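You operate a simulated robot arm through the tools that you are given. There is no shell and no other tool. Be economical: measure what you need, move in short steps, check, and stop when the job is done.

You are at the controls of a simulated two-armed robot. One attempt, no reset.

TASK
On the workbench top, fold the grey cloth in half and then in half again.

The check looks at the end state, three seconds after you hand in, the way a careful person would. Anything else that was tipped, shoved, dropped, spilled or broken makes it a failure. Flat cloth is picked up by pressing the open fingertips on it (5 to 10 N) and closing them slowly along it; thin cloth reads only 2 to 8 mm in the jaws.

THE ROBOT
Two 7-joint arms with two-finger parallel grippers on one trunk, on a base that drives. Base frame: it is fixed to the floor where the robot stands at the start and does not move with it; the origin is under the middle of the robot, x ahead of it, y to its left, z up; the surface under the hand at the start is at about z = 0.8. Lengths are in m, angles in degrees, forces in N, time in s.
The left shoulder is at the start at [0.07, 0.163, 1.095], the right one opposite. With the tool pointing down near the work surface each hand reaches from about 0.4 to 0.88 m from the robot's upright axis, wherever it stands, measured 20 degrees to its own side. Places, roughly: workbench top [0.6, 0.4, 0.8]. Payload 3.43 kg a hand.
The tool frame of a hand sits at the grasp point between the pads (the TCP): z along the fingers, y along the line on which they close. The tips reach 0.034 m beyond it. The gripper opens to 0.128 m. The fingers are 0.024 m wide and 0.012 m thick; the gripper's body (0.048 by 0.13 m) begins 0.096 m behind the TCP.
Orientation is that of the tool frame in the base frame, as a unit quaternion [x, y, z, w]. With the fingers straight down and closing along the base's y, the tool's x points along the base's -x, its y along +y and its z along -z.

THE INTERFACE
- The arms move only by the tool step_arm. It takes "left_deltas", "right_deltas" or both (then of equal length, played together; a hand with none holds still); each is a list of rows, each a list of 7 numbers: the turn, a rotation vector about the tool's x, y, z in degrees, then the shift along the tool's x, y, z in m, then the finger opening in m, from 0 to 0.128. In form: [[rx, ry, rz, dx, dy, dz, jaw], ...]. A call has 1 to 8 rows; each row is the pose to reach, as a shift and turn from the pose commanded when the call began, along the tool's axes at that moment. Rows are played at 5 a second. More than 0.05 m and 8.6 degrees between two rows, or a gripper value outside its range, and nothing of the call is played. A pose out of reach is approached as far as the arm can. The call stops where the force on the tool passes 40 N (or 10 N more than at its start, if that is more) or the arm is blocked; 0.2 s more then pass. The fingers move at their own pace (about 0.153 m/s each) and stop on an object; they squeeze with about 26 N. The grip force told is the motor's: it shows also when the fingers shut on nothing. Time passes only in rows, and 0.2 s behind the last, so rows that repeat a pose let the fingers close. The reply holds the time, the measured pose of the TCP, the force on the tool along the base axes, the opening and the grip force, in the units named above and with some noise, with the torque about the TCP (base axes, N m) and any sound that the robot's microphone picked up.
- Cameras (640 x 400 px; columns grow to the right, rows downward): "scene" is now at [0.1281, 0.0168, 1.3044]; the picture's right is [0.22, -0.98, 0.00], its down [-0.72, -0.16, -0.67] and it looks along [0.65, 0.15, -0.74] (base axes); focal length 271 px, centre (320, 200). "left" rides on the left gripper at [0.076, 0.011, -0.16] in its tool frame; the picture's right is [-0.15, 0.99, 0.00], its down [-0.88, -0.13, -0.46] and it looks along [-0.45, -0.07, 0.89] (tool axes); focal length 234 px, centre (320, 200). "right" rides on the right gripper at [0.076, -0.011, -0.16] in its tool frame; the picture's right is [0.15, 0.99, 0.00], its down [-0.88, 0.13, -0.46] and it looks along [-0.45, 0.07, 0.89] (tool axes); focal length 234 px, centre (320, 200). There is no depth. A picture from a camera that has moved, and an enlarged one, comes with that camera's place and axes in the base frame and with its lens.
- capture(camera): a new picture of that camera. No time passes.
- move_column(by): slides the trunk up (or, below 0, down) by that many m; the arms and the scene camera ride with it, the base frame stays. It gives what a move gives, with no picture.
- drive_base(legs): drives the robot by 1 to 6 legs, each [ahead, left, turn to the left] in m, m and degrees, along the robot's own axes; the way and the turn of a leg run together, so that a leg with both is an arc; at most 1.5 m and 180 degrees a leg. The arms and the cameras ride along, it lands a little off, and it stops where it bumps. It gives what a move gives.
- head_to(pan, tilt): turns the head with the scene camera to pan (to the left, within 86 degrees either way) and tilt (down, from -29 to 69), counted from straight ahead of the robot. It gives what a move gives.
- close_up(camera, box): a new picture of the part [left, top, right, bottom] of that camera's present view, enlarged. No time passes.
- close_job(): hands the job in; it is judged then, once.

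Go step by step. Nothing tells you exact positions but the pictures and the camera data: compare them with the known pose of the tool, close in by small moves and look again before you grip or let go. The budget is 120 turns and 88 pictures, counting those below and the enlarged ones. Unless the task says otherwise, let go and move clear before handing in, and close with one line.

The tools are called after "Emit:" by a JSON object that holds its "name" and its "arguments". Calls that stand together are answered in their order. step_arm: Moves the arms, as the interface text tells. Its arguments: {"type":"object","properties":{"left_deltas":{"type":"array"},"right_deltas":{"type":"array"}},"required":[]} The other tools are called the same way: move_column (by) slides the trunk up or down; drive_base (legs) drives the base; head_to (pan, tilt) turns the head that bears the scene camera; capture (camera) takes a picture; close_up (camera, box) takes an enlarged picture of a part of a camera's view; close_job () hands the job in.

At the start:

```text
time_s: 0.0
left_eef_pos: [0.5881, 0.4263, 1.0124]
left_tool_rot: [0.0, 1.0, 0.001, 0.0]
left_force: [0.6, -0.4, -0.3]
left_moment: [0.01, 0.05, 0.0]
left_opening: 0.1281
left_grasp_force: 0.1
right_eef_pos: [0.7189, -0.0512, 0.9793]
right_tool_rot: [0.001, 1.0, 0.0, -0.001]
right_force: [0.1, 0.3, -0.5]
right_moment: [-0.01, 0.02, 0.0]
right_opening: 0.1278
right_grasp_force: 0.0
trunk travel left (down, up): [-0.575, 0.365]
robot x, y, heading: [0.002, 0.0031, 0.2]
head pan, tilt: [12.7, 47.8]
```

scene: 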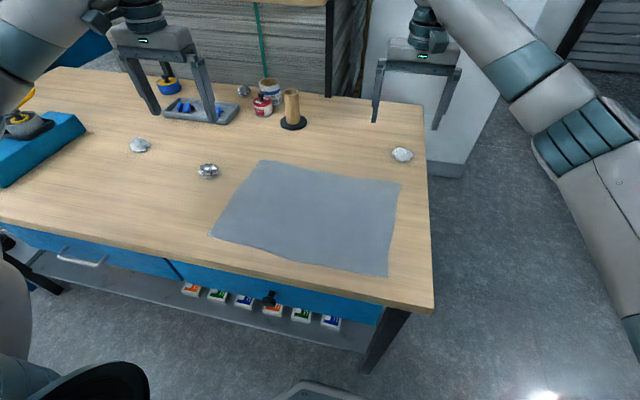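
right: 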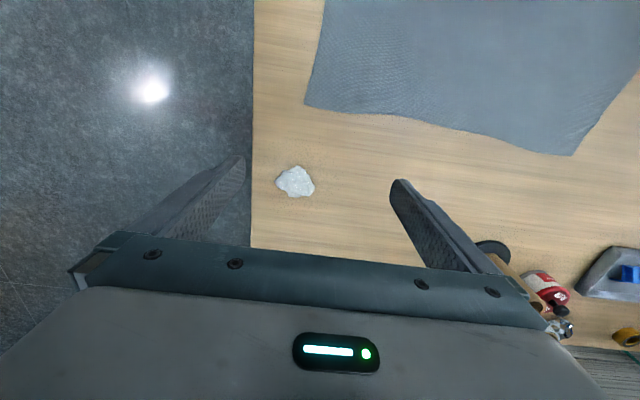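
left: 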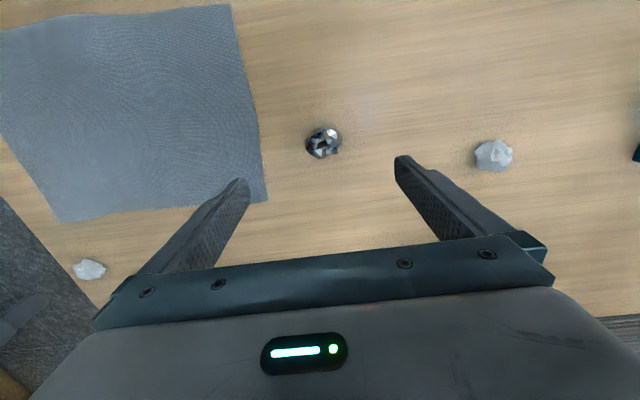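

The grey cloth lies flat at about x 0.40–0.68, y −0.07–0.33, and the bench's right end is at about y −0.145. I'll raise the trunk and drive to the right end facing +y, so both hands can pull the left edge over to the right one.

Emit:
{"name": "move_column", "arguments": {"by": 0.15}}

Emit:
{"name": "drive_base", "arguments": {"legs": [[-0.1, -0.75, 0], [0, 0, 90], [0, -0.64, 0], [0.15, 0, 0]]}}

Emit:
{"name": "head_to", "arguments": {"pan": 0, "tilt": 48}}

Emit:
{"name": "capture", "arguments": {"camera": "scene"}}

```text
time_s: 1.8
left_eef_pos: [0.5868, 0.4286, 1.1627]
left_tool_rot: [0.0, 1.0, 0.0, 0.0]
left_force: [-0.3, -0.6, 0.5]
left_moment: [0.02, 0.0, 0.01]
left_opening: 0.128
left_grasp_force: 0.1
right_eef_pos: [0.7197, -0.0497, 1.1291]
right_tool_rot: [0.0, 1.0, 0.0, -0.001]
right_force: [1.3, 0.1, -0.1]
right_moment: [-0.01, -0.01, -0.02]
right_opening: 0.1281
right_grasp_force: 0.1
trunk travel left (down, up): [-0.725, 0.215]
robot x, y, heading: [0.0012, 0.0012, 0.1]
head pan, tilt: [12.7, 47.8]
```

```text
time_s: 13.8
left_eef_pos: [0.1077, -0.0155, 1.1639]
left_tool_rot: [0.71, -0.704, 0.0, -0.001]
left_force: [-0.9, 0.4, 1.4]
left_moment: [0.04, -0.03, 0.03]
left_opening: 0.1281
left_grasp_force: 0.1
right_eef_pos: [0.5846, 0.1194, 1.131]
right_tool_rot: [0.709, -0.705, 0.0, 0.0]
right_force: [0.0, -0.7, -0.2]
right_moment: [0.0, 0.0, 0.03]
right_opening: 0.1284
right_grasp_force: 0.0
trunk travel left (down, up): [-0.725, 0.215]
robot x, y, heading: [0.5364, -0.5972, 90.5]
head pan, tilt: [12.7, 47.8]
```

```text
time_s: 14.6
left_eef_pos: [0.1073, -0.0137, 1.163]
left_tool_rot: [0.71, -0.704, -0.001, 0.0]
left_force: [-0.8, 0.1, -0.5]
left_moment: [0.03, -0.03, 0.01]
left_opening: 0.128
left_grasp_force: 0.0
right_eef_pos: [0.5845, 0.121, 1.1293]
right_tool_rot: [0.71, -0.704, 0.001, 0.0]
right_force: [-0.5, -0.3, -0.9]
right_moment: [-0.02, -0.01, -0.03]
right_opening: 0.1278
right_grasp_force: 0.0
trunk travel left (down, up): [-0.725, 0.215]
robot x, y, heading: [0.5396, -0.5998, 90.4]
head pan, tilt: [0.0, 48.0]
```

```text
84 pictures are left
camera scene: at [0.5393, -0.4706, 1.454], right [1.0, 0.01, 0.0], down [0.01, -0.74, -0.67], along [0.0, 0.67, -0.74], focal length 271 px, centre (320, 200)
```

scene: 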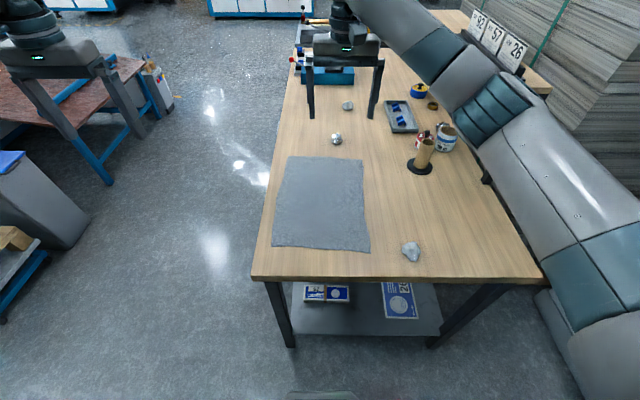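

The drive landed well, and the cloth corners seen from here are about (0.41,0.34), (0.69,0.325), (0.405,−0.06) and (0.68,−0.07). I'll move in a bit closer and lower the trunk.

Emit:
{"name": "drive_base", "arguments": {"legs": [[0.095, 0, 0]]}}

Emit:
{"name": "move_column", "arguments": {"by": -0.15}}

Emit:
{"name": "capture", "arguments": {"camera": "scene"}}

```text
time_s: 15.7
left_eef_pos: [0.1058, 0.0786, 1.1645]
left_tool_rot: [0.71, -0.704, -0.001, 0.0]
left_force: [0.0, -0.1, 0.2]
left_moment: [0.01, 0.0, -0.01]
left_opening: 0.1279
left_grasp_force: 0.0
right_eef_pos: [0.5833, 0.2157, 1.1291]
right_tool_rot: [0.71, -0.704, 0.001, 0.0]
right_force: [-0.6, 1.0, 0.2]
right_moment: [0.0, -0.03, 0.04]
right_opening: 0.1279
right_grasp_force: 0.2
trunk travel left (down, up): [-0.725, 0.215]
robot x, y, heading: [0.5384, -0.5078, 90.7]
head pan, tilt: [0.0, 48.0]
```

```text
time_s: 17.5
left_eef_pos: [0.1061, 0.0786, 1.0128]
left_tool_rot: [0.71, -0.704, 0.0, 0.0]
left_force: [0.1, 0.0, -0.8]
left_moment: [0.01, -0.02, -0.03]
left_opening: 0.1279
left_grasp_force: 0.2
right_eef_pos: [0.5832, 0.2146, 0.9806]
right_tool_rot: [0.71, -0.704, 0.0, 0.0]
right_force: [-1.0, -0.4, -0.1]
right_moment: [-0.02, -0.01, 0.0]
right_opening: 0.128
right_grasp_force: 0.1
trunk travel left (down, up): [-0.575, 0.365]
robot x, y, heading: [0.5418, -0.5054, 90.4]
head pan, tilt: [0.0, 48.0]
```

```text
83 pictures are left
camera scene: at [0.5385, -0.3763, 1.3042], right [1.0, 0.01, 0.0], down [0.01, -0.74, -0.67], along [-0.01, 0.67, -0.74], focal length 271 px, centre (320, 200)
```

scene: 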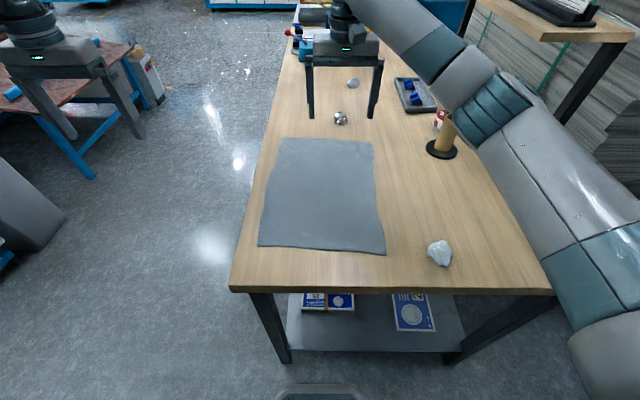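

From the right end I see the cloth squarely. I'll turn both hands 90° so they close along base y, across the far edge, and bring them over the two far corners.

Emit:
{"name": "step_arm", "arguments": {"left_deltas": [[0, 0, 8.5, -0.02, -0.028, 0, 0.128], [0, 0, 17, -0.04, -0.056, 0, 0.128], [0, 0, 25.5, -0.06, -0.084, 0, 0.128], [0, 0, 34, -0.08, -0.112, 0, 0.128], [0, 0, 42.5, -0.1, -0.14, 0, 0.128], [0, 0, 51, -0.12, -0.168, 0, 0.128], [0, 0, 59.5, -0.14, -0.196, 0, 0.128], [0, 0, 68, -0.16, -0.224, 0, 0.128]], "right_deltas": [[0, 0, -8.5, -0.008, -0.01, 0, 0.128], [0, 0, -17, -0.016, -0.02, 0, 0.128], [0, 0, -25.5, -0.024, -0.03, 0, 0.128], [0, 0, -34, -0.032, -0.04, 0, 0.128], [0, 0, -42.5, -0.04, -0.05, 0, 0.128], [0, 0, -51, -0.048, -0.06, 0, 0.128], [0, 0, -59.5, -0.056, -0.07, 0, 0.128], [0, 0, -68, -0.064, -0.08, 0, 0.128]]}}

```text
time_s: 19.3
left_eef_pos: [0.3305, 0.2448, 1.015]
left_tool_rot: [-0.195, 0.981, -0.001, 0.0]
left_force: [-0.3, -0.4, 0.3]
left_moment: [-0.02, 0.01, 0.01]
left_opening: 0.1282
left_grasp_force: 0.1
right_eef_pos: [0.6632, 0.2808, 0.9792]
right_tool_rot: [0.983, -0.185, -0.001, 0.001]
right_force: [1.0, 0.2, -0.4]
right_moment: [-0.03, -0.01, 0.01]
right_opening: 0.128
right_grasp_force: 0.0
trunk travel left (down, up): [-0.575, 0.365]
robot x, y, heading: [0.5387, -0.5059, 90.2]
head pan, tilt: [0.0, 48.0]
```

Both wrists turn freely. I'll finish the turn, come over the corners and go down to about z 0.93 to look.

Emit:
{"name": "step_arm", "arguments": {"left_deltas": [[0, 0, 7, -0.034, 0.006, 0.0, 0.1], [0, 0, 14, -0.067, 0.012, 0.02, 0.08], [0, 0, 22, -0.1, 0.018, 0.04, 0.06], [0, 0, 22.5, -0.134, 0.0236, 0.075, 0.05], [0, 0, 22.5, -0.134, 0.0236, 0.085, 0.05]], "right_deltas": [[0, 0, -7, -0.002, -0.006, 0.0, 0.1], [0, 0, -14, -0.004, -0.012, 0.01, 0.08], [0, 0, -21.3, -0.006, -0.018, 0.02, 0.06], [0, 0, -21.3, -0.007, -0.023, 0.04, 0.05], [0, 0, -21.3, -0.007, -0.023, 0.05, 0.05]]}}

Emit:
{"name": "capture", "arguments": {"camera": "left"}}

Emit:
{"name": "capture", "arguments": {"camera": "right"}}

Emit:
{"name": "capture", "arguments": {"camera": "scene"}}

```text
time_s: 20.5
left_eef_pos: [0.441, 0.3148, 0.9282]
left_tool_rot: [0.0, 1.0, 0.001, 0.001]
left_force: [-1.1, -0.9, 0.2]
left_moment: [-0.02, -0.08, 0.01]
left_opening: 0.0498
left_grasp_force: 0.1
right_eef_pos: [0.6606, 0.3064, 0.9299]
right_tool_rot: [1.0, -0.001, 0.0, 0.0]
right_force: [-1.0, 0.4, -0.3]
right_moment: [-0.03, -0.04, -0.05]
right_opening: 0.05
right_grasp_force: 0.2
trunk travel left (down, up): [-0.575, 0.365]
robot x, y, heading: [0.5355, -0.5077, 90.6]
head pan, tilt: [0.0, 48.0]
```

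```text
82 pictures are left
camera left: at [0.3643, 0.3254, 1.0875], right [0.15, 0.99, 0.0], down [0.88, -0.13, 0.46], along [0.45, -0.07, -0.89], focal length 234 px, centre (320, 200)
```

left: 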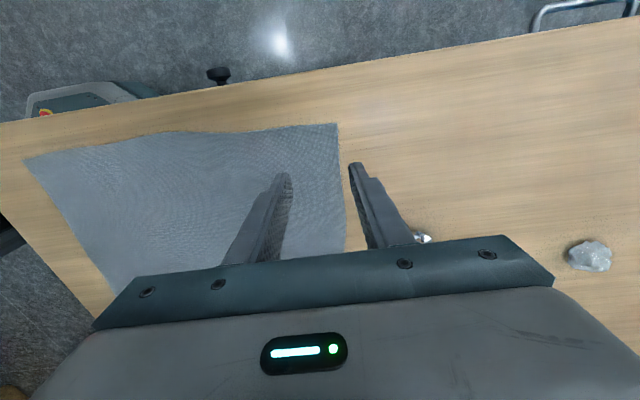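

```text
81 pictures are left
camera right: at [0.7355, 0.3148, 1.0898], right [0.14, -0.99, 0.0], down [-0.88, -0.13, 0.45], along [-0.45, -0.07, -0.89], focal length 234 px, centre (320, 200)
```

right: 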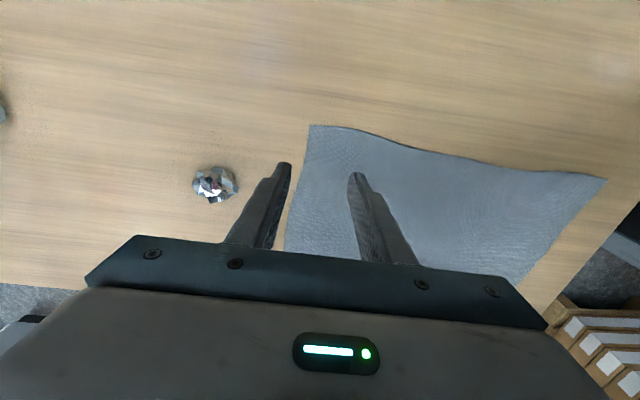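

```text
80 pictures are left
camera scene: at [0.5358, -0.3755, 1.3041], right [1.0, 0.01, 0.0], down [0.01, -0.74, -0.67], along [0.0, 0.67, -0.74], focal length 271 px, centre (320, 200)
```

scene: 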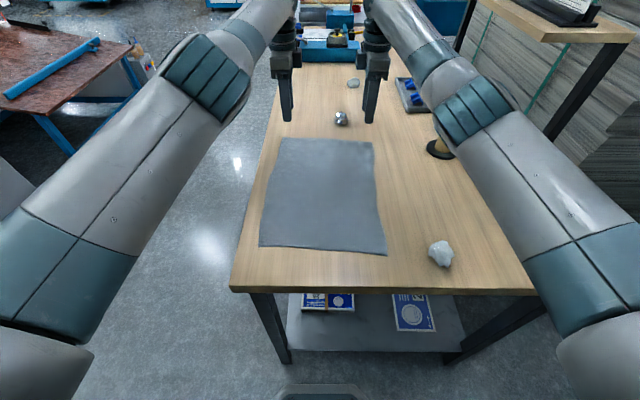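

The wrist views put the far edge at y≈0.337 near the left hand and ≈0.320 near the right. I'll make small corrections and come down to just above the surface.

Emit:
{"name": "step_arm", "arguments": {"left_deltas": [[0, 0, 0, 0.011, 0, 0.04, 0.05], [0, 0, 0, 0.011, 0, 0.075, 0.05], [0, 0, 0, 0.011, 0, 0.086, 0.05], [0, 0, 0, 0.011, 0, 0.088, 0.05]], "right_deltas": [[0, 0, 0, 0.0075, 0.007, 0.04, 0.05], [0, 0, 0, 0.0075, 0.007, 0.075, 0.05], [0, 0, 0, 0.0075, 0.007, 0.088, 0.05], [0, 0, 0, 0.0075, 0.007, 0.09, 0.05]]}}

Emit:
{"name": "capture", "arguments": {"camera": "left"}}

Emit:
{"name": "capture", "arguments": {"camera": "right"}}

```text
time_s: 21.5
left_eef_pos: [0.431, 0.3142, 0.8395]
left_tool_rot: [0.0, 1.0, 0.001, 0.001]
left_force: [-0.3, 0.1, 0.2]
left_moment: [-0.01, 0.0, 0.02]
left_opening: 0.0499
left_grasp_force: 0.0
right_eef_pos: [0.6713, 0.2974, 0.8388]
right_tool_rot: [1.0, -0.002, 0.0, 0.0]
right_force: [-0.7, 1.1, 0.2]
right_moment: [0.0, 0.0, -0.01]
right_opening: 0.0496
right_grasp_force: 0.0
trunk travel left (down, up): [-0.575, 0.365]
robot x, y, heading: [0.54, -0.5069, 90.5]
head pan, tilt: [0.0, 48.0]
```

```text
79 pictures are left
camera left: at [0.3554, 0.3244, 0.9999], right [0.15, 0.99, 0.0], down [0.88, -0.13, 0.46], along [0.45, -0.07, -0.89], focal length 234 px, centre (320, 200)
```

left: 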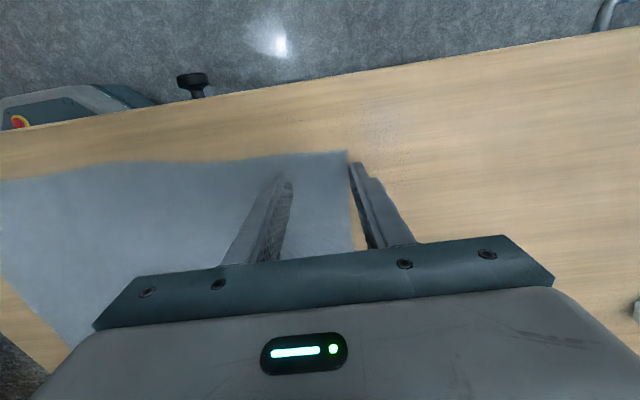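

```text
78 pictures are left
camera right: at [0.7472, 0.3069, 0.9986], right [0.14, -0.99, 0.0], down [-0.88, -0.13, 0.46], along [-0.45, -0.07, -0.89], focal length 234 px, centre (320, 200)
```

right: 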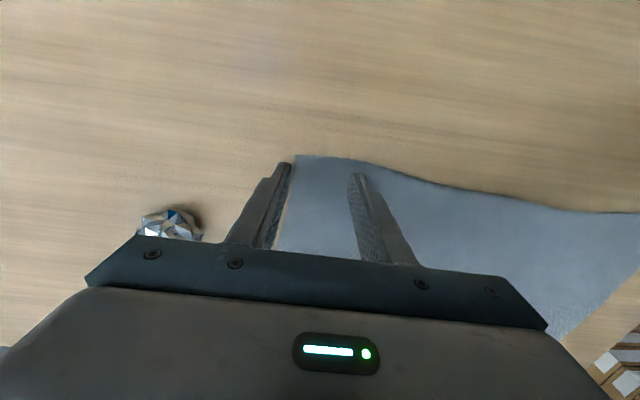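

The outer fingers stand right at the edge. I'll shift inward 8 mm so both tips land on cloth, then press down gently.

Emit:
{"name": "step_arm", "arguments": {"left_deltas": [[0, 0, 0, 0, -0.008, 0, 0.05], [0, 0, 0, 0, -0.008, 0.003, 0.05], [0, 0, 0, 0, -0.008, 0.005, 0.05]], "right_deltas": [[0, 0, 0, 0, 0.008, 0, 0.05], [0, 0, 0, 0, 0.008, 0.003, 0.05], [0, 0, 0, 0, 0.008, 0.005, 0.05]]}}

```text
time_s: 22.3
left_eef_pos: [0.4322, 0.306, 0.8354]
left_tool_rot: [0.0, 1.0, 0.001, 0.001]
left_force: [1.0, 0.9, 2.2]
left_moment: [0.03, 0.0, 0.04]
left_opening: 0.0499
left_grasp_force: 0.1
right_eef_pos: [0.6728, 0.2884, 0.8353]
right_tool_rot: [1.0, -0.002, 0.0, -0.001]
right_force: [1.5, 0.3, 4.7]
right_moment: [-0.02, -0.05, 0.01]
right_opening: 0.0499
right_grasp_force: 0.0
trunk travel left (down, up): [-0.575, 0.365]
robot x, y, heading: [0.5381, -0.504, 90.3]
head pan, tilt: [0.0, 48.0]
```

Contact has begun (2–5 N). I'll press a touch more and close slowly.

Emit:
{"name": "step_arm", "arguments": {"left_deltas": [[0, 0, 0, 0, 0, 0.002, 0.05], [0, 0, 0, 0, 0, 0.002, 0.043], [0, 0, 0, 0, 0, 0.002, 0.036], [0, 0, 0, 0, 0, 0.002, 0.029], [0, 0, 0, 0, 0, 0.002, 0.022], [0, 0, 0, 0, 0, 0.002, 0.015], [0, 0, 0, 0, 0, 0.002, 0.008], [0, 0, 0, 0, 0, 0.002, 0.0]], "right_deltas": [[0, 0, 0, 0, 0, 0.001, 0.05], [0, 0, 0, 0, 0, 0.001, 0.043], [0, 0, 0, 0, 0, 0.001, 0.036], [0, 0, 0, 0, 0, 0.001, 0.029], [0, 0, 0, 0, 0, 0.001, 0.022], [0, 0, 0, 0, 0, 0.001, 0.015], [0, 0, 0, 0, 0, 0.001, 0.008], [0, 0, 0, 0, 0, 0.001, 0.0]]}}

Emit:
{"name": "capture", "arguments": {"camera": "left"}}

Emit:
{"name": "capture", "arguments": {"camera": "right"}}

```text
time_s: 24.1
left_eef_pos: [0.4321, 0.3064, 0.8341]
left_tool_rot: [0.0, 1.0, 0.002, 0.0]
left_force: [1.0, 1.6, 15.4]
left_moment: [0.13, 0.06, 0.0]
left_opening: 0.0022
left_grasp_force: 26.7
right_eef_pos: [0.6719, 0.2879, 0.836]
right_tool_rot: [1.0, -0.002, 0.0, 0.0]
right_force: [-0.3, 0.0, 6.5]
right_moment: [-0.02, 0.02, -0.01]
right_opening: 0.0072
right_grasp_force: 26.0
trunk travel left (down, up): [-0.575, 0.365]
robot x, y, heading: [0.539, -0.5072, 90.5]
head pan, tilt: [0.0, 48.0]
```

```text
77 pictures are left
camera left: at [0.3561, 0.3152, 0.9952], right [0.15, 0.99, 0.0], down [0.88, -0.13, 0.45], along [0.45, -0.06, -0.89], focal length 234 px, centre (320, 200)
```

left: 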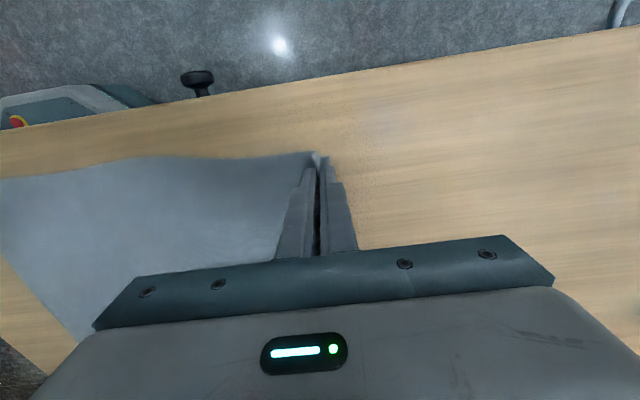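

```text
76 pictures are left
camera right: at [0.7471, 0.2969, 0.9953], right [0.14, -0.99, 0.0], down [-0.88, -0.13, 0.46], along [-0.45, -0.06, -0.89], focal length 234 px, centre (320, 200)
```

right: 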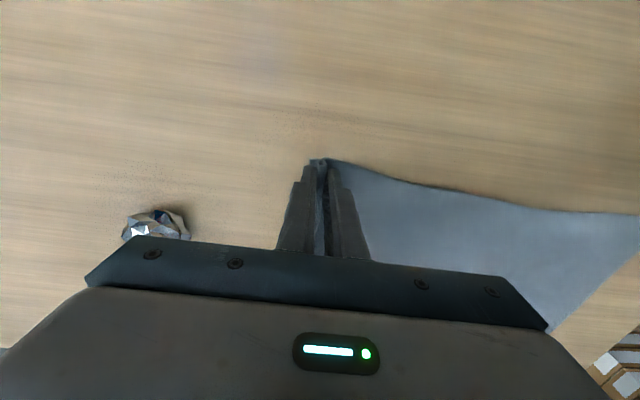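

Readings of 2 mm and 7 mm suggest both hands hold cloth near its edge. I'll lift slightly to check.

Emit:
{"name": "step_arm", "arguments": {"left_deltas": [[0, 0, 0, 0, 0, -0.015, 0], [0, 0, 0, 0, -0.005, -0.03, 0], [0, 0, 0, 0, -0.01, -0.05, 0]], "right_deltas": [[0, 0, 0, 0, 0, -0.015, 0], [0, 0, 0, 0, 0.005, -0.03, 0], [0, 0, 0, 0, 0.01, -0.05, 0]]}}

Emit:
{"name": "capture", "arguments": {"camera": "left"}}

Emit:
{"name": "capture", "arguments": {"camera": "right"}}

Emit:
{"name": "capture", "arguments": {"camera": "scene"}}

```text
time_s: 24.9
left_eef_pos: [0.4322, 0.2969, 0.8826]
left_tool_rot: [0.0, 1.0, -0.001, -0.002]
left_force: [0.1, -1.1, 0.1]
left_moment: [-0.02, 0.01, -0.01]
left_opening: 0.0025
left_grasp_force: 26.3
right_eef_pos: [0.6723, 0.28, 0.8837]
right_tool_rot: [1.0, -0.001, 0.0, 0.0]
right_force: [-1.3, 0.3, 0.3]
right_moment: [0.04, 0.02, 0.03]
right_opening: 0.007
right_grasp_force: 26.5
trunk travel left (down, up): [-0.575, 0.365]
robot x, y, heading: [0.541, -0.5035, 90.4]
head pan, tilt: [0.0, 48.0]
```

```text
75 pictures are left
camera left: at [0.357, 0.3067, 1.0425], right [0.15, 0.99, 0.0], down [0.88, -0.13, 0.45], along [0.45, -0.07, -0.89], focal length 234 px, centre (320, 200)
```

left: 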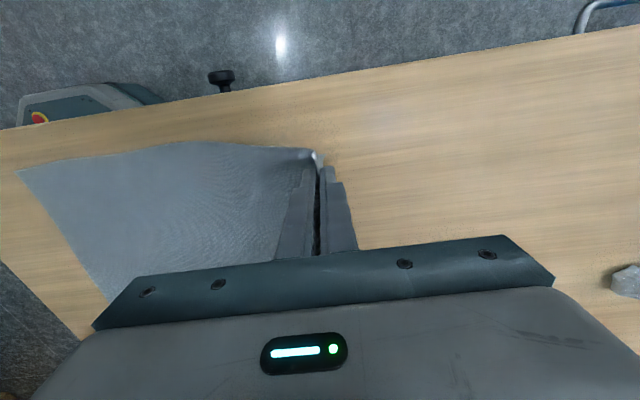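

```text
74 pictures are left
camera right: at [0.7474, 0.2891, 1.0432], right [0.14, -0.99, 0.0], down [-0.88, -0.13, 0.46], along [-0.45, -0.06, -0.89], focal length 234 px, centre (320, 200)
```

right: 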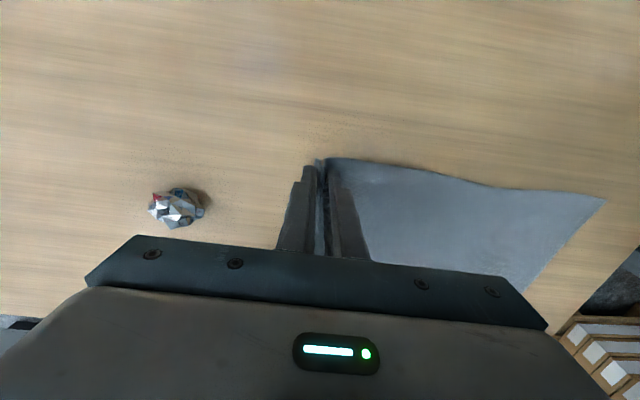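

```text
73 pictures are left
camera scene: at [0.5385, -0.3765, 1.3041], right [1.0, 0.01, 0.0], down [0.01, -0.74, -0.67], along [-0.01, 0.67, -0.74], focal length 271 px, centre (320, 200)
```

scene: 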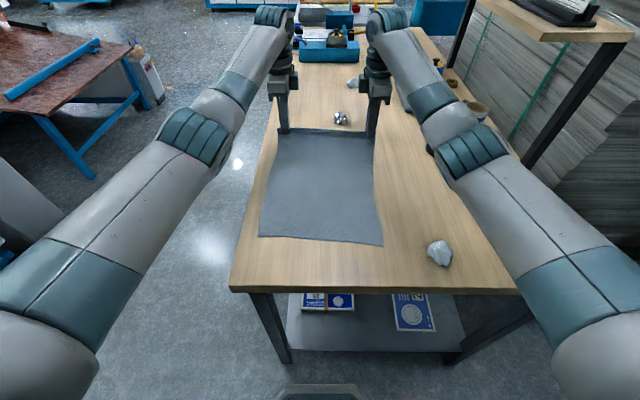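

Both corners are held and lifted. Now I'll carry the edge slowly over in an arc toward the robot, tilting the hands a little as they go.

Emit:
{"name": "step_arm", "arguments": {"left_deltas": [[0, 0, 0, 0, -0.009, -0.012, 0], [0, 0, 0, 0, -0.017, -0.023, 0], [-2.5, 0, 0, 0, -0.029, -0.037, 0], [-5, 0, 0, 0, -0.041, -0.051, 0], [-7.5, 0, 0, 0, -0.06, -0.066, 0], [-10, 0, 0, 0, -0.079, -0.08, 0], [-12.5, 0, 0, 0, -0.101, -0.09, 0], [-15, 0, 0, 0, -0.123, -0.099, 0]], "right_deltas": [[0, 0, 0, 0, 0.009, -0.012, 0], [0, 0, 0, 0, 0.017, -0.023, 0], [2.5, 0, 0, 0, 0.029, -0.037, 0], [5, 0, 0, 0, 0.041, -0.051, 0], [7.5, 0, 0, 0, 0.06, -0.066, 0], [10, 0, 0, 0, 0.079, -0.08, 0], [12.5, 0, 0, 0, 0.101, -0.09, 0], [15, 0, 0, 0, 0.123, -0.099, 0]]}}

Emit:
{"name": "capture", "arguments": {"camera": "scene"}}

```text
time_s: 26.7
left_eef_pos: [0.4319, 0.1732, 0.9823]
left_tool_rot: [-0.001, 0.991, 0.131, 0.001]
left_force: [0.5, 0.1, 0.5]
left_moment: [-0.04, -0.04, 0.02]
left_opening: 0.0024
left_grasp_force: 25.6
right_eef_pos: [0.671, 0.1527, 0.9839]
right_tool_rot: [0.991, -0.002, 0.001, -0.131]
right_force: [-2.0, -0.7, -0.8]
right_moment: [-0.01, -0.01, 0.03]
right_opening: 0.007
right_grasp_force: 25.8
trunk travel left (down, up): [-0.575, 0.365]
robot x, y, heading: [0.5394, -0.5054, 90.3]
head pan, tilt: [0.0, 48.0]
```

```text
72 pictures are left
camera scene: at [0.5387, -0.3777, 1.3044], right [1.0, 0.01, 0.0], down [0.01, -0.74, -0.67], along [-0.01, 0.67, -0.74], focal length 271 px, centre (320, 200)
```

scene: 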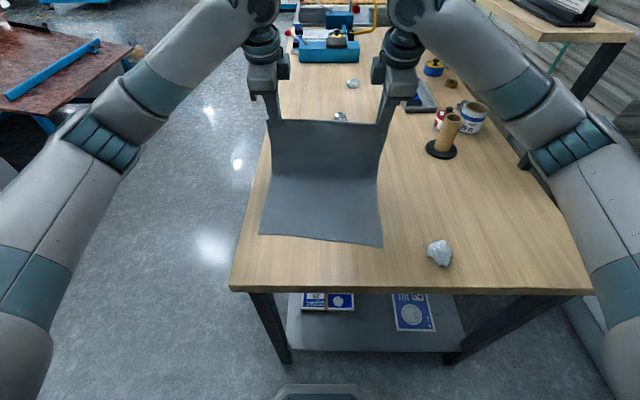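

The cloth hangs nicely between the hands with the near half at rest. I'll continue over toward the near edge.

Emit:
{"name": "step_arm", "arguments": {"left_deltas": [[-2.5, 0, 0, 0, -0.0225, -0.0087, 0], [-5, 0, 0, 0, -0.045, -0.0173, 0], [-7.5, 0, 0, 0, -0.069, -0.02, 0], [-10, 0, 0, 0, -0.0928, -0.0208, 0], [-12.5, 0, 0, 0, -0.117, -0.017, 0], [-15, 0, 0, 0, -0.141, -0.011, 0], [-17.5, 0, 0, 0, -0.1625, 0.0003, 0], [-20, 0, 0, 0, -0.1839, 0.0116, 0]], "right_deltas": [[2.5, 0, 0, 0, 0.0225, -0.0087, 0], [5, 0, 0, 0, 0.045, -0.0173, 0], [7.5, 0, 0, 0, 0.069, -0.02, 0], [10, 0, 0, 0, 0.0928, -0.0208, 0], [12.5, 0, 0, 0, 0.117, -0.017, 0], [15, 0, 0, 0, 0.141, -0.011, 0], [17.5, 0, 0, 0, 0.1625, 0.0003, 0], [20, 0, 0, 0, 0.1839, 0.0116, 0]]}}

Emit:
{"name": "capture", "arguments": {"camera": "scene"}}

Emit:
{"name": "capture", "arguments": {"camera": "left"}}

```text
time_s: 28.5
left_eef_pos: [0.4305, -0.0012, 0.9215]
left_tool_rot: [-0.001, 0.954, 0.301, 0.0]
left_force: [-0.2, 0.4, 0.6]
left_moment: [-0.02, 0.03, -0.02]
left_opening: 0.0023
left_grasp_force: 26.3
right_eef_pos: [0.6661, -0.0078, 0.9242]
right_tool_rot: [0.954, -0.002, 0.002, -0.3]
right_force: [0.2, 1.0, 0.2]
right_moment: [0.0, 0.02, -0.02]
right_opening: 0.007
right_grasp_force: 26.0
right hand out of reach, approached as far as the arm can: row 8
trunk travel left (down, up): [-0.575, 0.365]
robot x, y, heading: [0.5412, -0.5033, 90.3]
head pan, tilt: [0.0, 48.0]
```

```text
71 pictures are left
camera scene: at [0.5383, -0.3761, 1.3042], right [1.0, 0.01, 0.0], down [0.01, -0.74, -0.67], along [-0.01, 0.67, -0.74], focal length 271 px, centre (320, 200)
```

scene: 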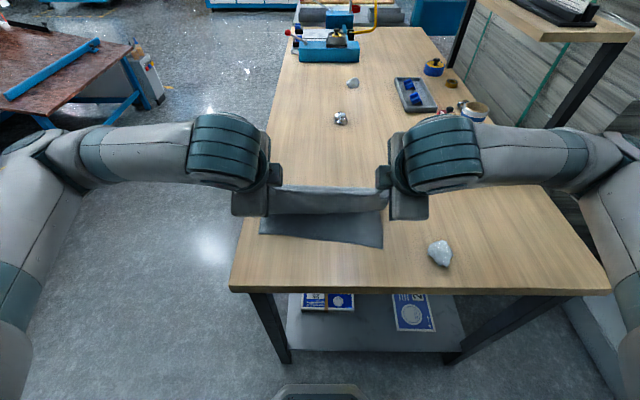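

```text
70 pictures are left
camera left: at [0.3546, -0.0838, 1.0594], right [0.15, 0.81, 0.57], down [0.88, -0.37, 0.3], along [0.45, 0.46, -0.77], focal length 234 px, centre (320, 200)
```

left: 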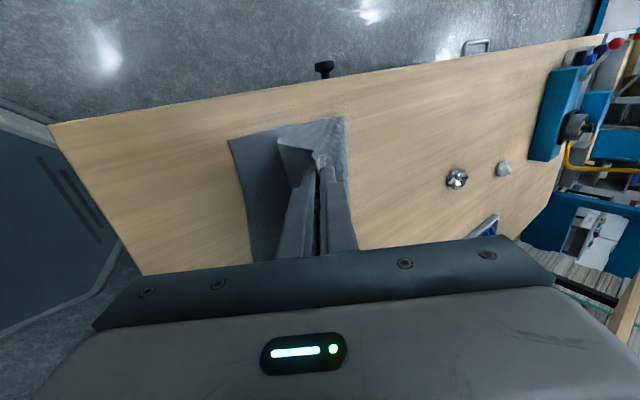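

The right hand is at its near reach limit because of the tilt. I'll reduce the tilt while lowering the edge toward the near edge (y≈−0.03 left, −0.054 right).

Emit:
{"name": "step_arm", "arguments": {"left_deltas": [[3.5, 0, 0, 0, -0.008, 0.006, 0], [7, 0, 0, 0, -0.016, 0.012, 0], [10, 0, 0, 0, -0.024, 0.019, 0], [13, 0, 0, 0, -0.0328, 0.026, 0]], "right_deltas": [[-3.5, 0, 0, 0, 0.011, 0.005, 0], [-7, 0, 0, 0, 0.022, 0.011, 0], [-10, 0, 0, 0, 0.033, 0.016, 0], [-13, 0, 0, 0, 0.0435, 0.022, 0]]}}

Emit:
{"name": "capture", "arguments": {"camera": "right"}}

Emit:
{"name": "capture", "arguments": {"camera": "left"}}

```text
time_s: 29.5
left_eef_pos: [0.4316, -0.012, 0.8834]
left_tool_rot: [-0.002, 0.982, 0.19, 0.0]
left_force: [0.2, 0.4, 0.6]
left_moment: [0.02, -0.04, 0.01]
left_opening: 0.0025
left_grasp_force: 25.9
right_eef_pos: [0.6655, -0.0292, 0.8824]
right_tool_rot: [0.982, -0.001, 0.0, -0.189]
right_force: [0.6, 0.1, -0.4]
right_moment: [0.01, -0.01, -0.01]
right_opening: 0.0071
right_grasp_force: 25.9
trunk travel left (down, up): [-0.575, 0.365]
robot x, y, heading: [0.538, -0.5048, 90.6]
head pan, tilt: [0.0, 48.0]
```

```text
69 pictures are left
camera right: at [0.7402, -0.0803, 1.0339], right [0.14, -0.92, -0.37], down [-0.88, -0.29, 0.37], along [-0.45, 0.27, -0.85], focal length 234 px, centre (320, 200)
```

right: 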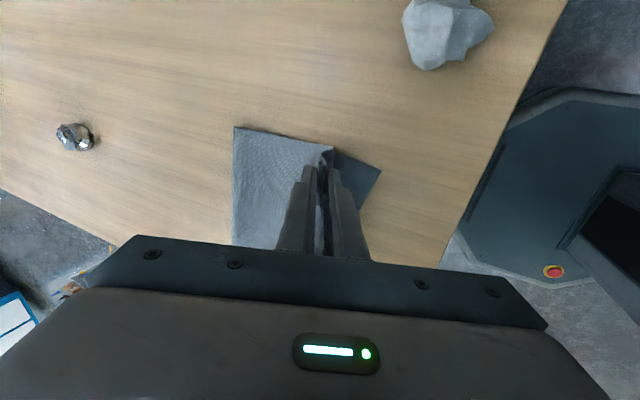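

```text
68 pictures are left
camera left: at [0.3561, -0.0627, 1.0355], right [0.15, 0.92, 0.37], down [0.88, -0.29, 0.37], along [0.45, 0.27, -0.85], focal length 234 px, centre (320, 200)
```

left: 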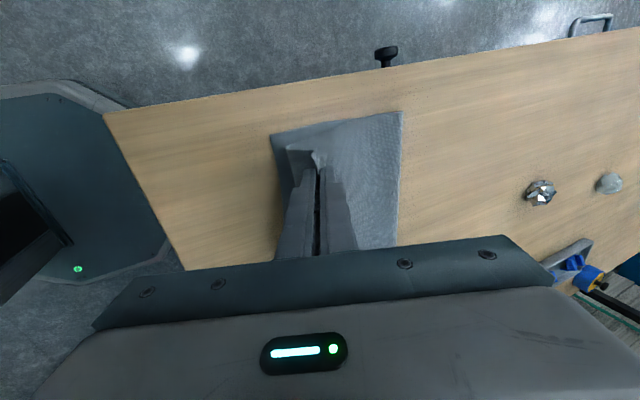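

The free corners now sit just above the near corners. I'll lower the edge onto them.

Emit:
{"name": "step_arm", "arguments": {"left_deltas": [[0, 0, 0, 0, -0.007, 0.012, 0], [0, 0, 0, 0, -0.014, 0.025, 0], [0, 0, 0, 0, -0.0195, 0.035, 0], [0, 0, 0, 0, -0.0205, 0.037, 0]], "right_deltas": [[0, 0, 0, 0, 0.012, 0.01, 0], [0, 0, 0, 0, 0.024, 0.02, 0], [0, 0, 0, 0, 0.0345, 0.029, 0], [0, 0, 0, 0, 0.036, 0.031, 0]]}}

Emit:
{"name": "capture", "arguments": {"camera": "right"}}

Emit:
{"name": "capture", "arguments": {"camera": "left"}}

Emit:
{"name": "capture", "arguments": {"camera": "scene"}}

```text
time_s: 30.5
left_eef_pos: [0.4321, -0.0163, 0.8423]
left_tool_rot: [0.0, 0.982, 0.191, 0.0]
left_force: [0.8, -0.4, -0.9]
left_moment: [0.0, -0.06, -0.01]
left_opening: 0.0022
left_grasp_force: 25.7
right_eef_pos: [0.6673, -0.0518, 0.8413]
right_tool_rot: [0.982, -0.003, 0.0, -0.191]
right_force: [-0.1, -0.2, -0.4]
right_moment: [-0.02, -0.04, -0.01]
right_opening: 0.0073
right_grasp_force: 25.8
trunk travel left (down, up): [-0.575, 0.365]
robot x, y, heading: [0.5375, -0.5064, 90.4]
head pan, tilt: [0.0, 48.0]
```

```text
67 pictures are left
camera right: at [0.7415, -0.1025, 0.9925], right [0.14, -0.92, -0.37], down [-0.88, -0.29, 0.37], along [-0.45, 0.27, -0.85], focal length 234 px, centre (320, 200)
```

right: 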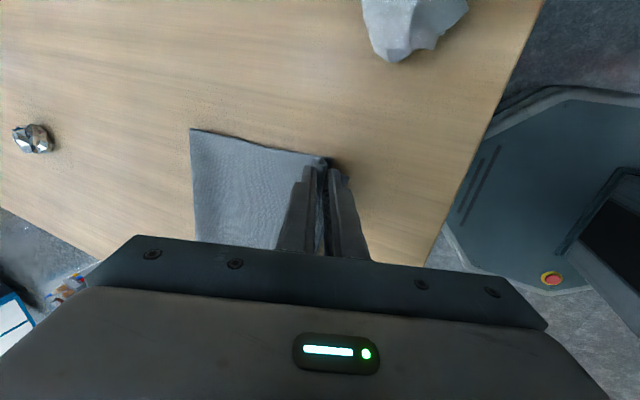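

```text
66 pictures are left
camera left: at [0.3561, -0.0676, 0.9943], right [0.15, 0.92, 0.37], down [0.88, -0.29, 0.37], along [0.45, 0.27, -0.85], focal length 234 px, centre (320, 200)
```

left: 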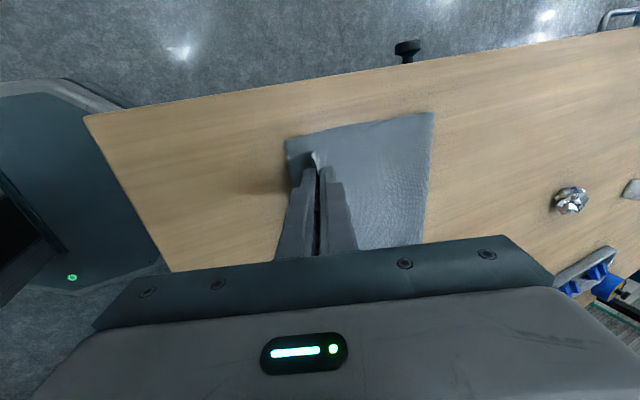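

```text
65 pictures are left
camera scene: at [0.5385, -0.3762, 1.3042], right [1.0, 0.01, 0.0], down [0.01, -0.74, -0.67], along [-0.01, 0.67, -0.74], focal length 271 px, centre (320, 200)
```

scene: 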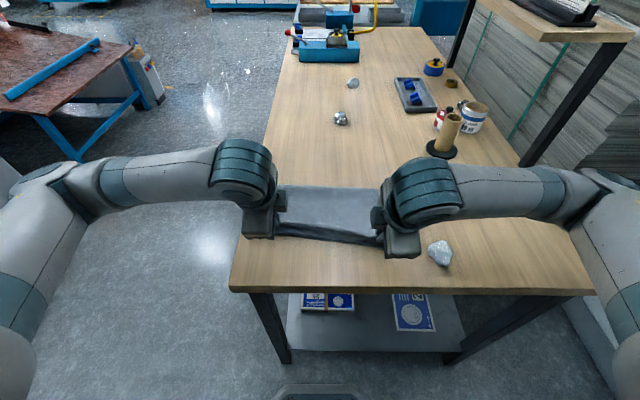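

The edge is down close to the near edge. I'll check it enlarged before letting go.

Emit:
{"name": "close_up", "arguments": {"camera": "scene", "box": [240, 170, 400, 270]}}

Emit:
{"name": "close_up", "arguments": {"camera": "right", "box": [180, 110, 420, 260]}}

```text
4.00 times, centred on (320, 220) of scene
camera zoom: at [0.5385, -0.3762, 1.3042], right [1.0, 0.01, 0.0], down [0.01, -0.74, -0.67], along [-0.01, 0.67, -0.74], focal length 1085 px, centre (320, 120)
```

zoom: 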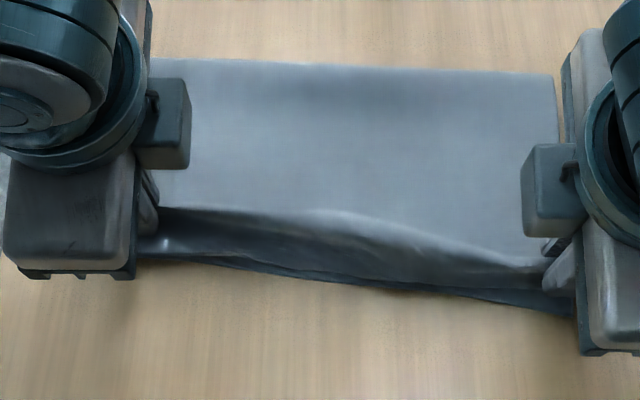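

```text
2.67 times, centred on (300, 185) of right
camera zoom: at [0.7415, -0.1025, 0.9925], right [0.14, -0.92, -0.37], down [-0.88, -0.29, 0.37], along [-0.45, 0.27, -0.85], focal length 624 px, centre (373, 240)
```

zoom: 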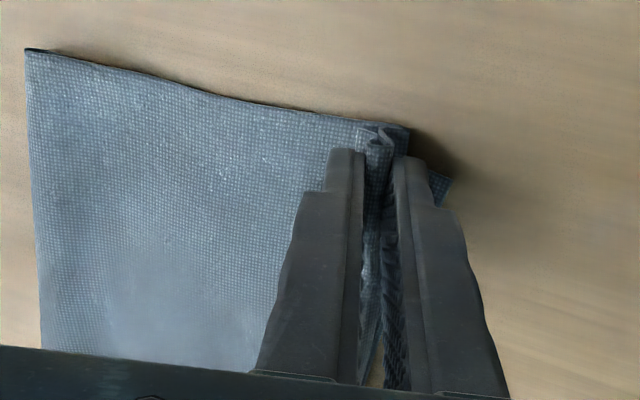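

The edges lie together well. I'll open the fingers slightly and back off along the fingers.

Emit:
{"name": "step_arm", "arguments": {"left_deltas": [[0, 0, 0, 0, 0, 0, 0.012], [0, 0, 0, 0, 0, 0, 0.024], [0, 0, 0, 0, 0, 0, 0.028], [0, 0, 0, 0, 0, -0.015, 0.028], [0, 0, 0, 0, 0, -0.04, 0.028], [0, 0, 0, 0, 0, -0.08, 0.028]], "right_deltas": [[0, 0, 0, 0, 0, 0, 0.016], [0, 0, 0, 0, 0, 0, 0.028], [0, 0, 0, 0, 0, 0, 0.032], [0, 0, 0, 0, 0, -0.015, 0.032], [0, 0, 0, 0, 0, -0.04, 0.032], [0, 0, 0, 0, 0, -0.08, 0.032]]}}

Emit:
{"name": "capture", "arguments": {"camera": "left"}}

Emit:
{"name": "capture", "arguments": {"camera": "right"}}

Emit:
{"name": "close_up", "arguments": {"camera": "scene", "box": [240, 170, 400, 270]}}

```text
time_s: 31.9
left_eef_pos: [0.4338, -0.0497, 0.9156]
left_tool_rot: [0.0, 0.982, 0.191, -0.001]
left_force: [-0.3, -0.4, -0.9]
left_moment: [0.0, -0.02, 0.03]
left_opening: 0.0277
left_grasp_force: 0.1
right_eef_pos: [0.6562, -0.0622, 0.9164]
right_tool_rot: [0.982, -0.002, 0.001, -0.19]
right_force: [-0.4, -0.1, -0.2]
right_moment: [0.01, -0.02, 0.01]
right_opening: 0.0322
right_grasp_force: 0.1
right hand out of reach, approached as far as the arm can: row 4, 5, 6
trunk travel left (down, up): [-0.575, 0.365]
robot x, y, heading: [0.5357, -0.5041, 90.2]
head pan, tilt: [0.0, 48.0]
```

```text
62 pictures are left
camera left: at [0.3572, -0.1005, 1.0681], right [0.15, 0.92, 0.37], down [0.88, -0.29, 0.37], along [0.45, 0.27, -0.85], focal length 234 px, centre (320, 200)
```

left: 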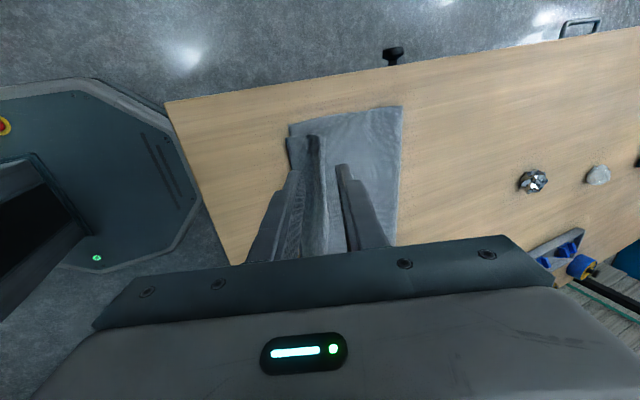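

```text
61 pictures are left
camera right: at [0.7308, -0.1119, 1.0689], right [0.14, -0.92, -0.37], down [-0.88, -0.29, 0.37], along [-0.45, 0.27, -0.85], focal length 234 px, centre (320, 200)
```

right: 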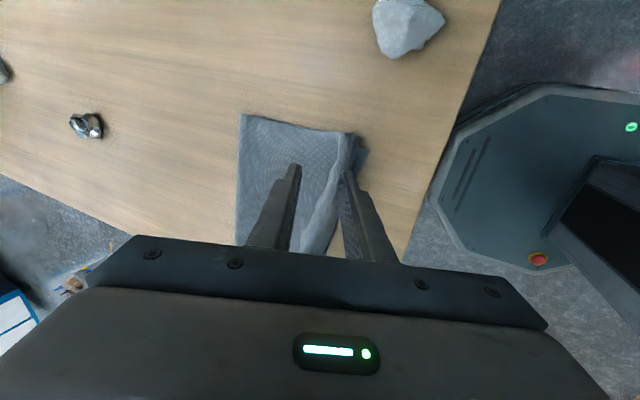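

```text
4.00 times, centred on (320, 220) of scene
camera zoom: at [0.5384, -0.3776, 1.3041], right [1.0, 0.01, 0.0], down [0.01, -0.74, -0.67], along [-0.01, 0.67, -0.74], focal length 1085 px, centre (320, 120)
```

zoom: 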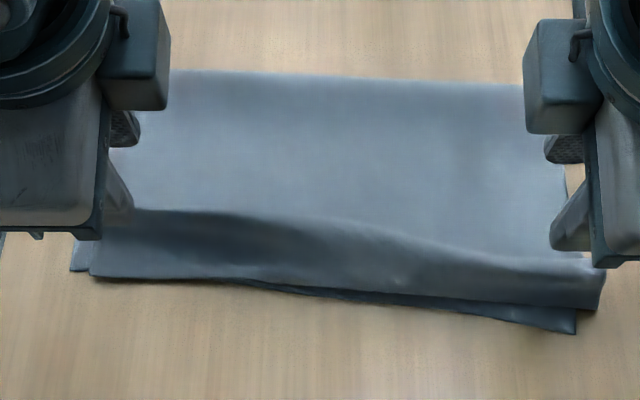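

The fold laid down well; the edge spread toward the near edge. I'll move the hands clear to see it all.

Emit:
{"name": "step_arm", "arguments": {"left_deltas": [[0, 0, 0, 0.005, 0.012, -0.013, 0.05], [5, 0, 0, 0.03, 0.024, -0.026, 0.05], [11, 0, 0, 0.06, 0.036, -0.04, 0.05], [17, 0, 0, 0.08, 0.048, -0.052, 0.05], [22, 0, 0, 0.1, 0.058, -0.063, 0.05]], "right_deltas": [[0, 0, 0, 0.005, -0.012, -0.013, 0.05], [-5, 0, 0, 0.03, -0.024, -0.026, 0.05], [-11, 0, 0, 0.06, -0.036, -0.04, 0.05], [-17, 0, 0, 0.08, -0.048, -0.052, 0.05], [-22, 0, 0, 0.1, -0.058, -0.063, 0.05]]}}

Emit:
{"name": "close_up", "arguments": {"camera": "scene", "box": [240, 170, 400, 270]}}

```text
time_s: 33.1
left_eef_pos: [0.3311, -0.0165, 0.9954]
left_tool_rot: [0.001, 1.0, -0.001, 0.0]
left_force: [0.2, 0.3, 0.2]
left_moment: [-0.02, -0.01, 0.04]
left_opening: 0.0499
left_grasp_force: 0.2
right_eef_pos: [0.7589, -0.0311, 0.996]
right_tool_rot: [1.0, -0.002, 0.0, 0.001]
right_force: [0.1, -0.2, -1.0]
right_moment: [0.02, 0.03, 0.04]
right_opening: 0.0502
right_grasp_force: 0.0
trunk travel left (down, up): [-0.575, 0.365]
robot x, y, heading: [0.5408, -0.508, 90.6]
head pan, tilt: [0.0, 48.0]
```

```text
4.00 times, centred on (320, 220) of scene
camera zoom: at [0.5385, -0.3761, 1.3041], right [1.0, 0.01, 0.0], down [0.01, -0.74, -0.67], along [-0.01, 0.67, -0.74], focal length 1085 px, centre (320, 120)
```

zoom: 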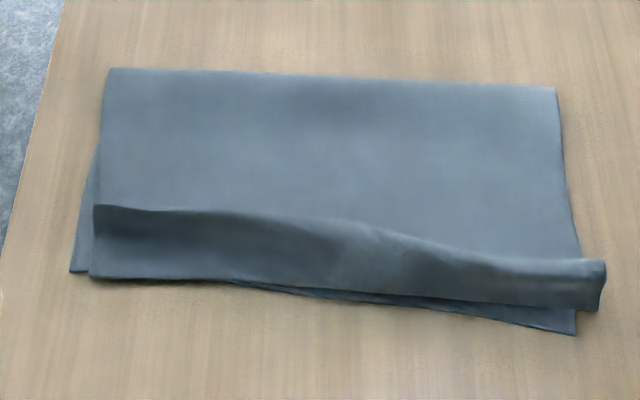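

A ridge runs along the near edge, either a hump or a turned-up hem. I'll look from the side wrist cameras.

Emit:
{"name": "close_up", "arguments": {"camera": "left", "box": [240, 100, 480, 250]}}

Emit:
{"name": "capture", "arguments": {"camera": "right"}}

Emit:
{"name": "close_up", "arguments": {"camera": "scene", "box": [255, 215, 295, 245]}}

```text
2.67 times, centred on (360, 175) of left
camera zoom: at [0.255, -0.0069, 1.1556], right [0.15, 0.99, 0.0], down [0.88, -0.13, 0.46], along [0.45, -0.07, -0.89], focal length 624 px, centre (213, 267)
```

zoom: 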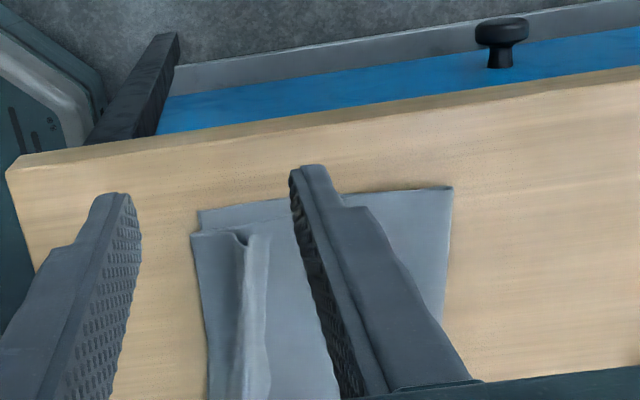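

```text
57 pictures are left
camera right: at [0.8339, -0.0202, 1.1568], right [0.14, -0.99, 0.0], down [-0.88, -0.13, 0.46], along [-0.45, -0.07, -0.89], focal length 234 px, centre (320, 200)
```

right: 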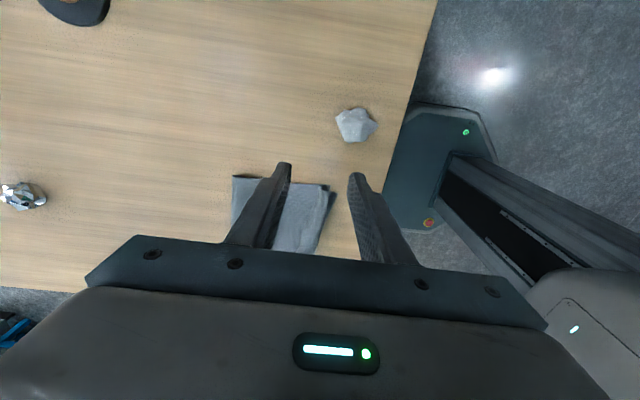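

```text
13.33 times, centred on (275, 230) of scene
camera zoom: at [0.5385, -0.3761, 1.3041], right [1.0, 0.01, 0.0], down [0.01, -0.74, -0.67], along [-0.01, 0.67, -0.74], focal length 3617 px, centre (920, -200)
```

zoom: 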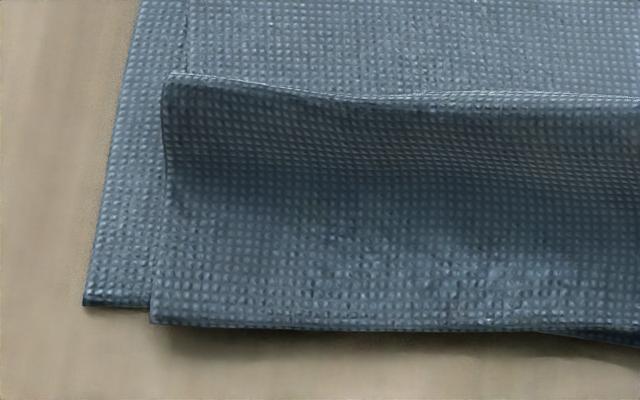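

It is the pinched ridge still standing, with about 2–3 cm of slack; the edge itself lies right. I'll smooth that slack toward the fold with closed fingertips, first hovering over the ridge.

Emit:
{"name": "step_arm", "arguments": {"left_deltas": [[0, 0, 0, -0.04, 0.004, 0.02, 0.0], [0, 0, 0, -0.08, 0.008, 0.045, 0.0], [0, 0, 0, -0.115, 0.012, 0.075, 0.0], [0, 0, 0, -0.119, 0.0165, 0.115, 0.0], [0, 0, 0, -0.119, 0.0165, 0.135, 0.0]], "right_deltas": [[0, 0, 0, -0.04, 0, 0.02, 0.0], [0, 0, 0, -0.08, 0, 0.045, 0.0], [0, 0, 0, -0.11, 0, 0.075, 0.0], [0, 0, 0, -0.114, 0, 0.115, 0.0], [0, 0, 0, -0.114, 0, 0.136, 0.0]]}}

Emit:
{"name": "capture", "arguments": {"camera": "left"}}

Emit:
{"name": "capture", "arguments": {"camera": "right"}}

```text
time_s: 34.3
left_eef_pos: [0.4531, -0.0023, 0.8602]
left_tool_rot: [-0.001, 1.0, -0.001, 0.0]
left_force: [0.8, 0.2, 0.3]
left_moment: [-0.01, -0.04, 0.01]
left_opening: 0.0
left_grasp_force: 26.0
right_eef_pos: [0.6427, -0.0321, 0.8577]
right_tool_rot: [1.0, -0.002, 0.0, 0.0]
right_force: [0.4, -0.9, 1.3]
right_moment: [0.0, 0.02, 0.03]
right_opening: 0.0001
right_grasp_force: 25.8
trunk travel left (down, up): [-0.575, 0.365]
robot x, y, heading: [0.5373, -0.5066, 90.6]
head pan, tilt: [0.0, 48.0]
```

```text
55 pictures are left
camera left: at [0.3763, 0.0089, 1.0199], right [0.15, 0.99, 0.0], down [0.88, -0.13, 0.46], along [0.45, -0.07, -0.89], focal length 234 px, centre (320, 200)
```

left: 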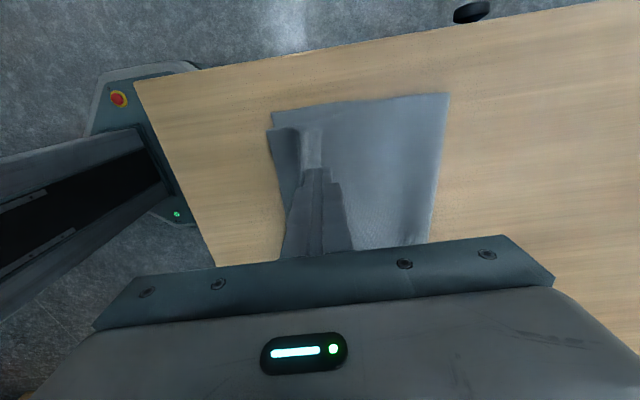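

```text
54 pictures are left
camera right: at [0.7189, -0.0209, 1.0181], right [0.14, -0.99, 0.0], down [-0.88, -0.13, 0.46], along [-0.45, -0.07, -0.89], focal length 234 px, centre (320, 200)
```

right: 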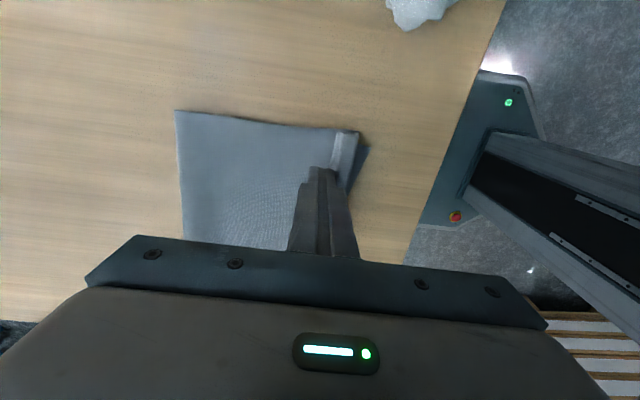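

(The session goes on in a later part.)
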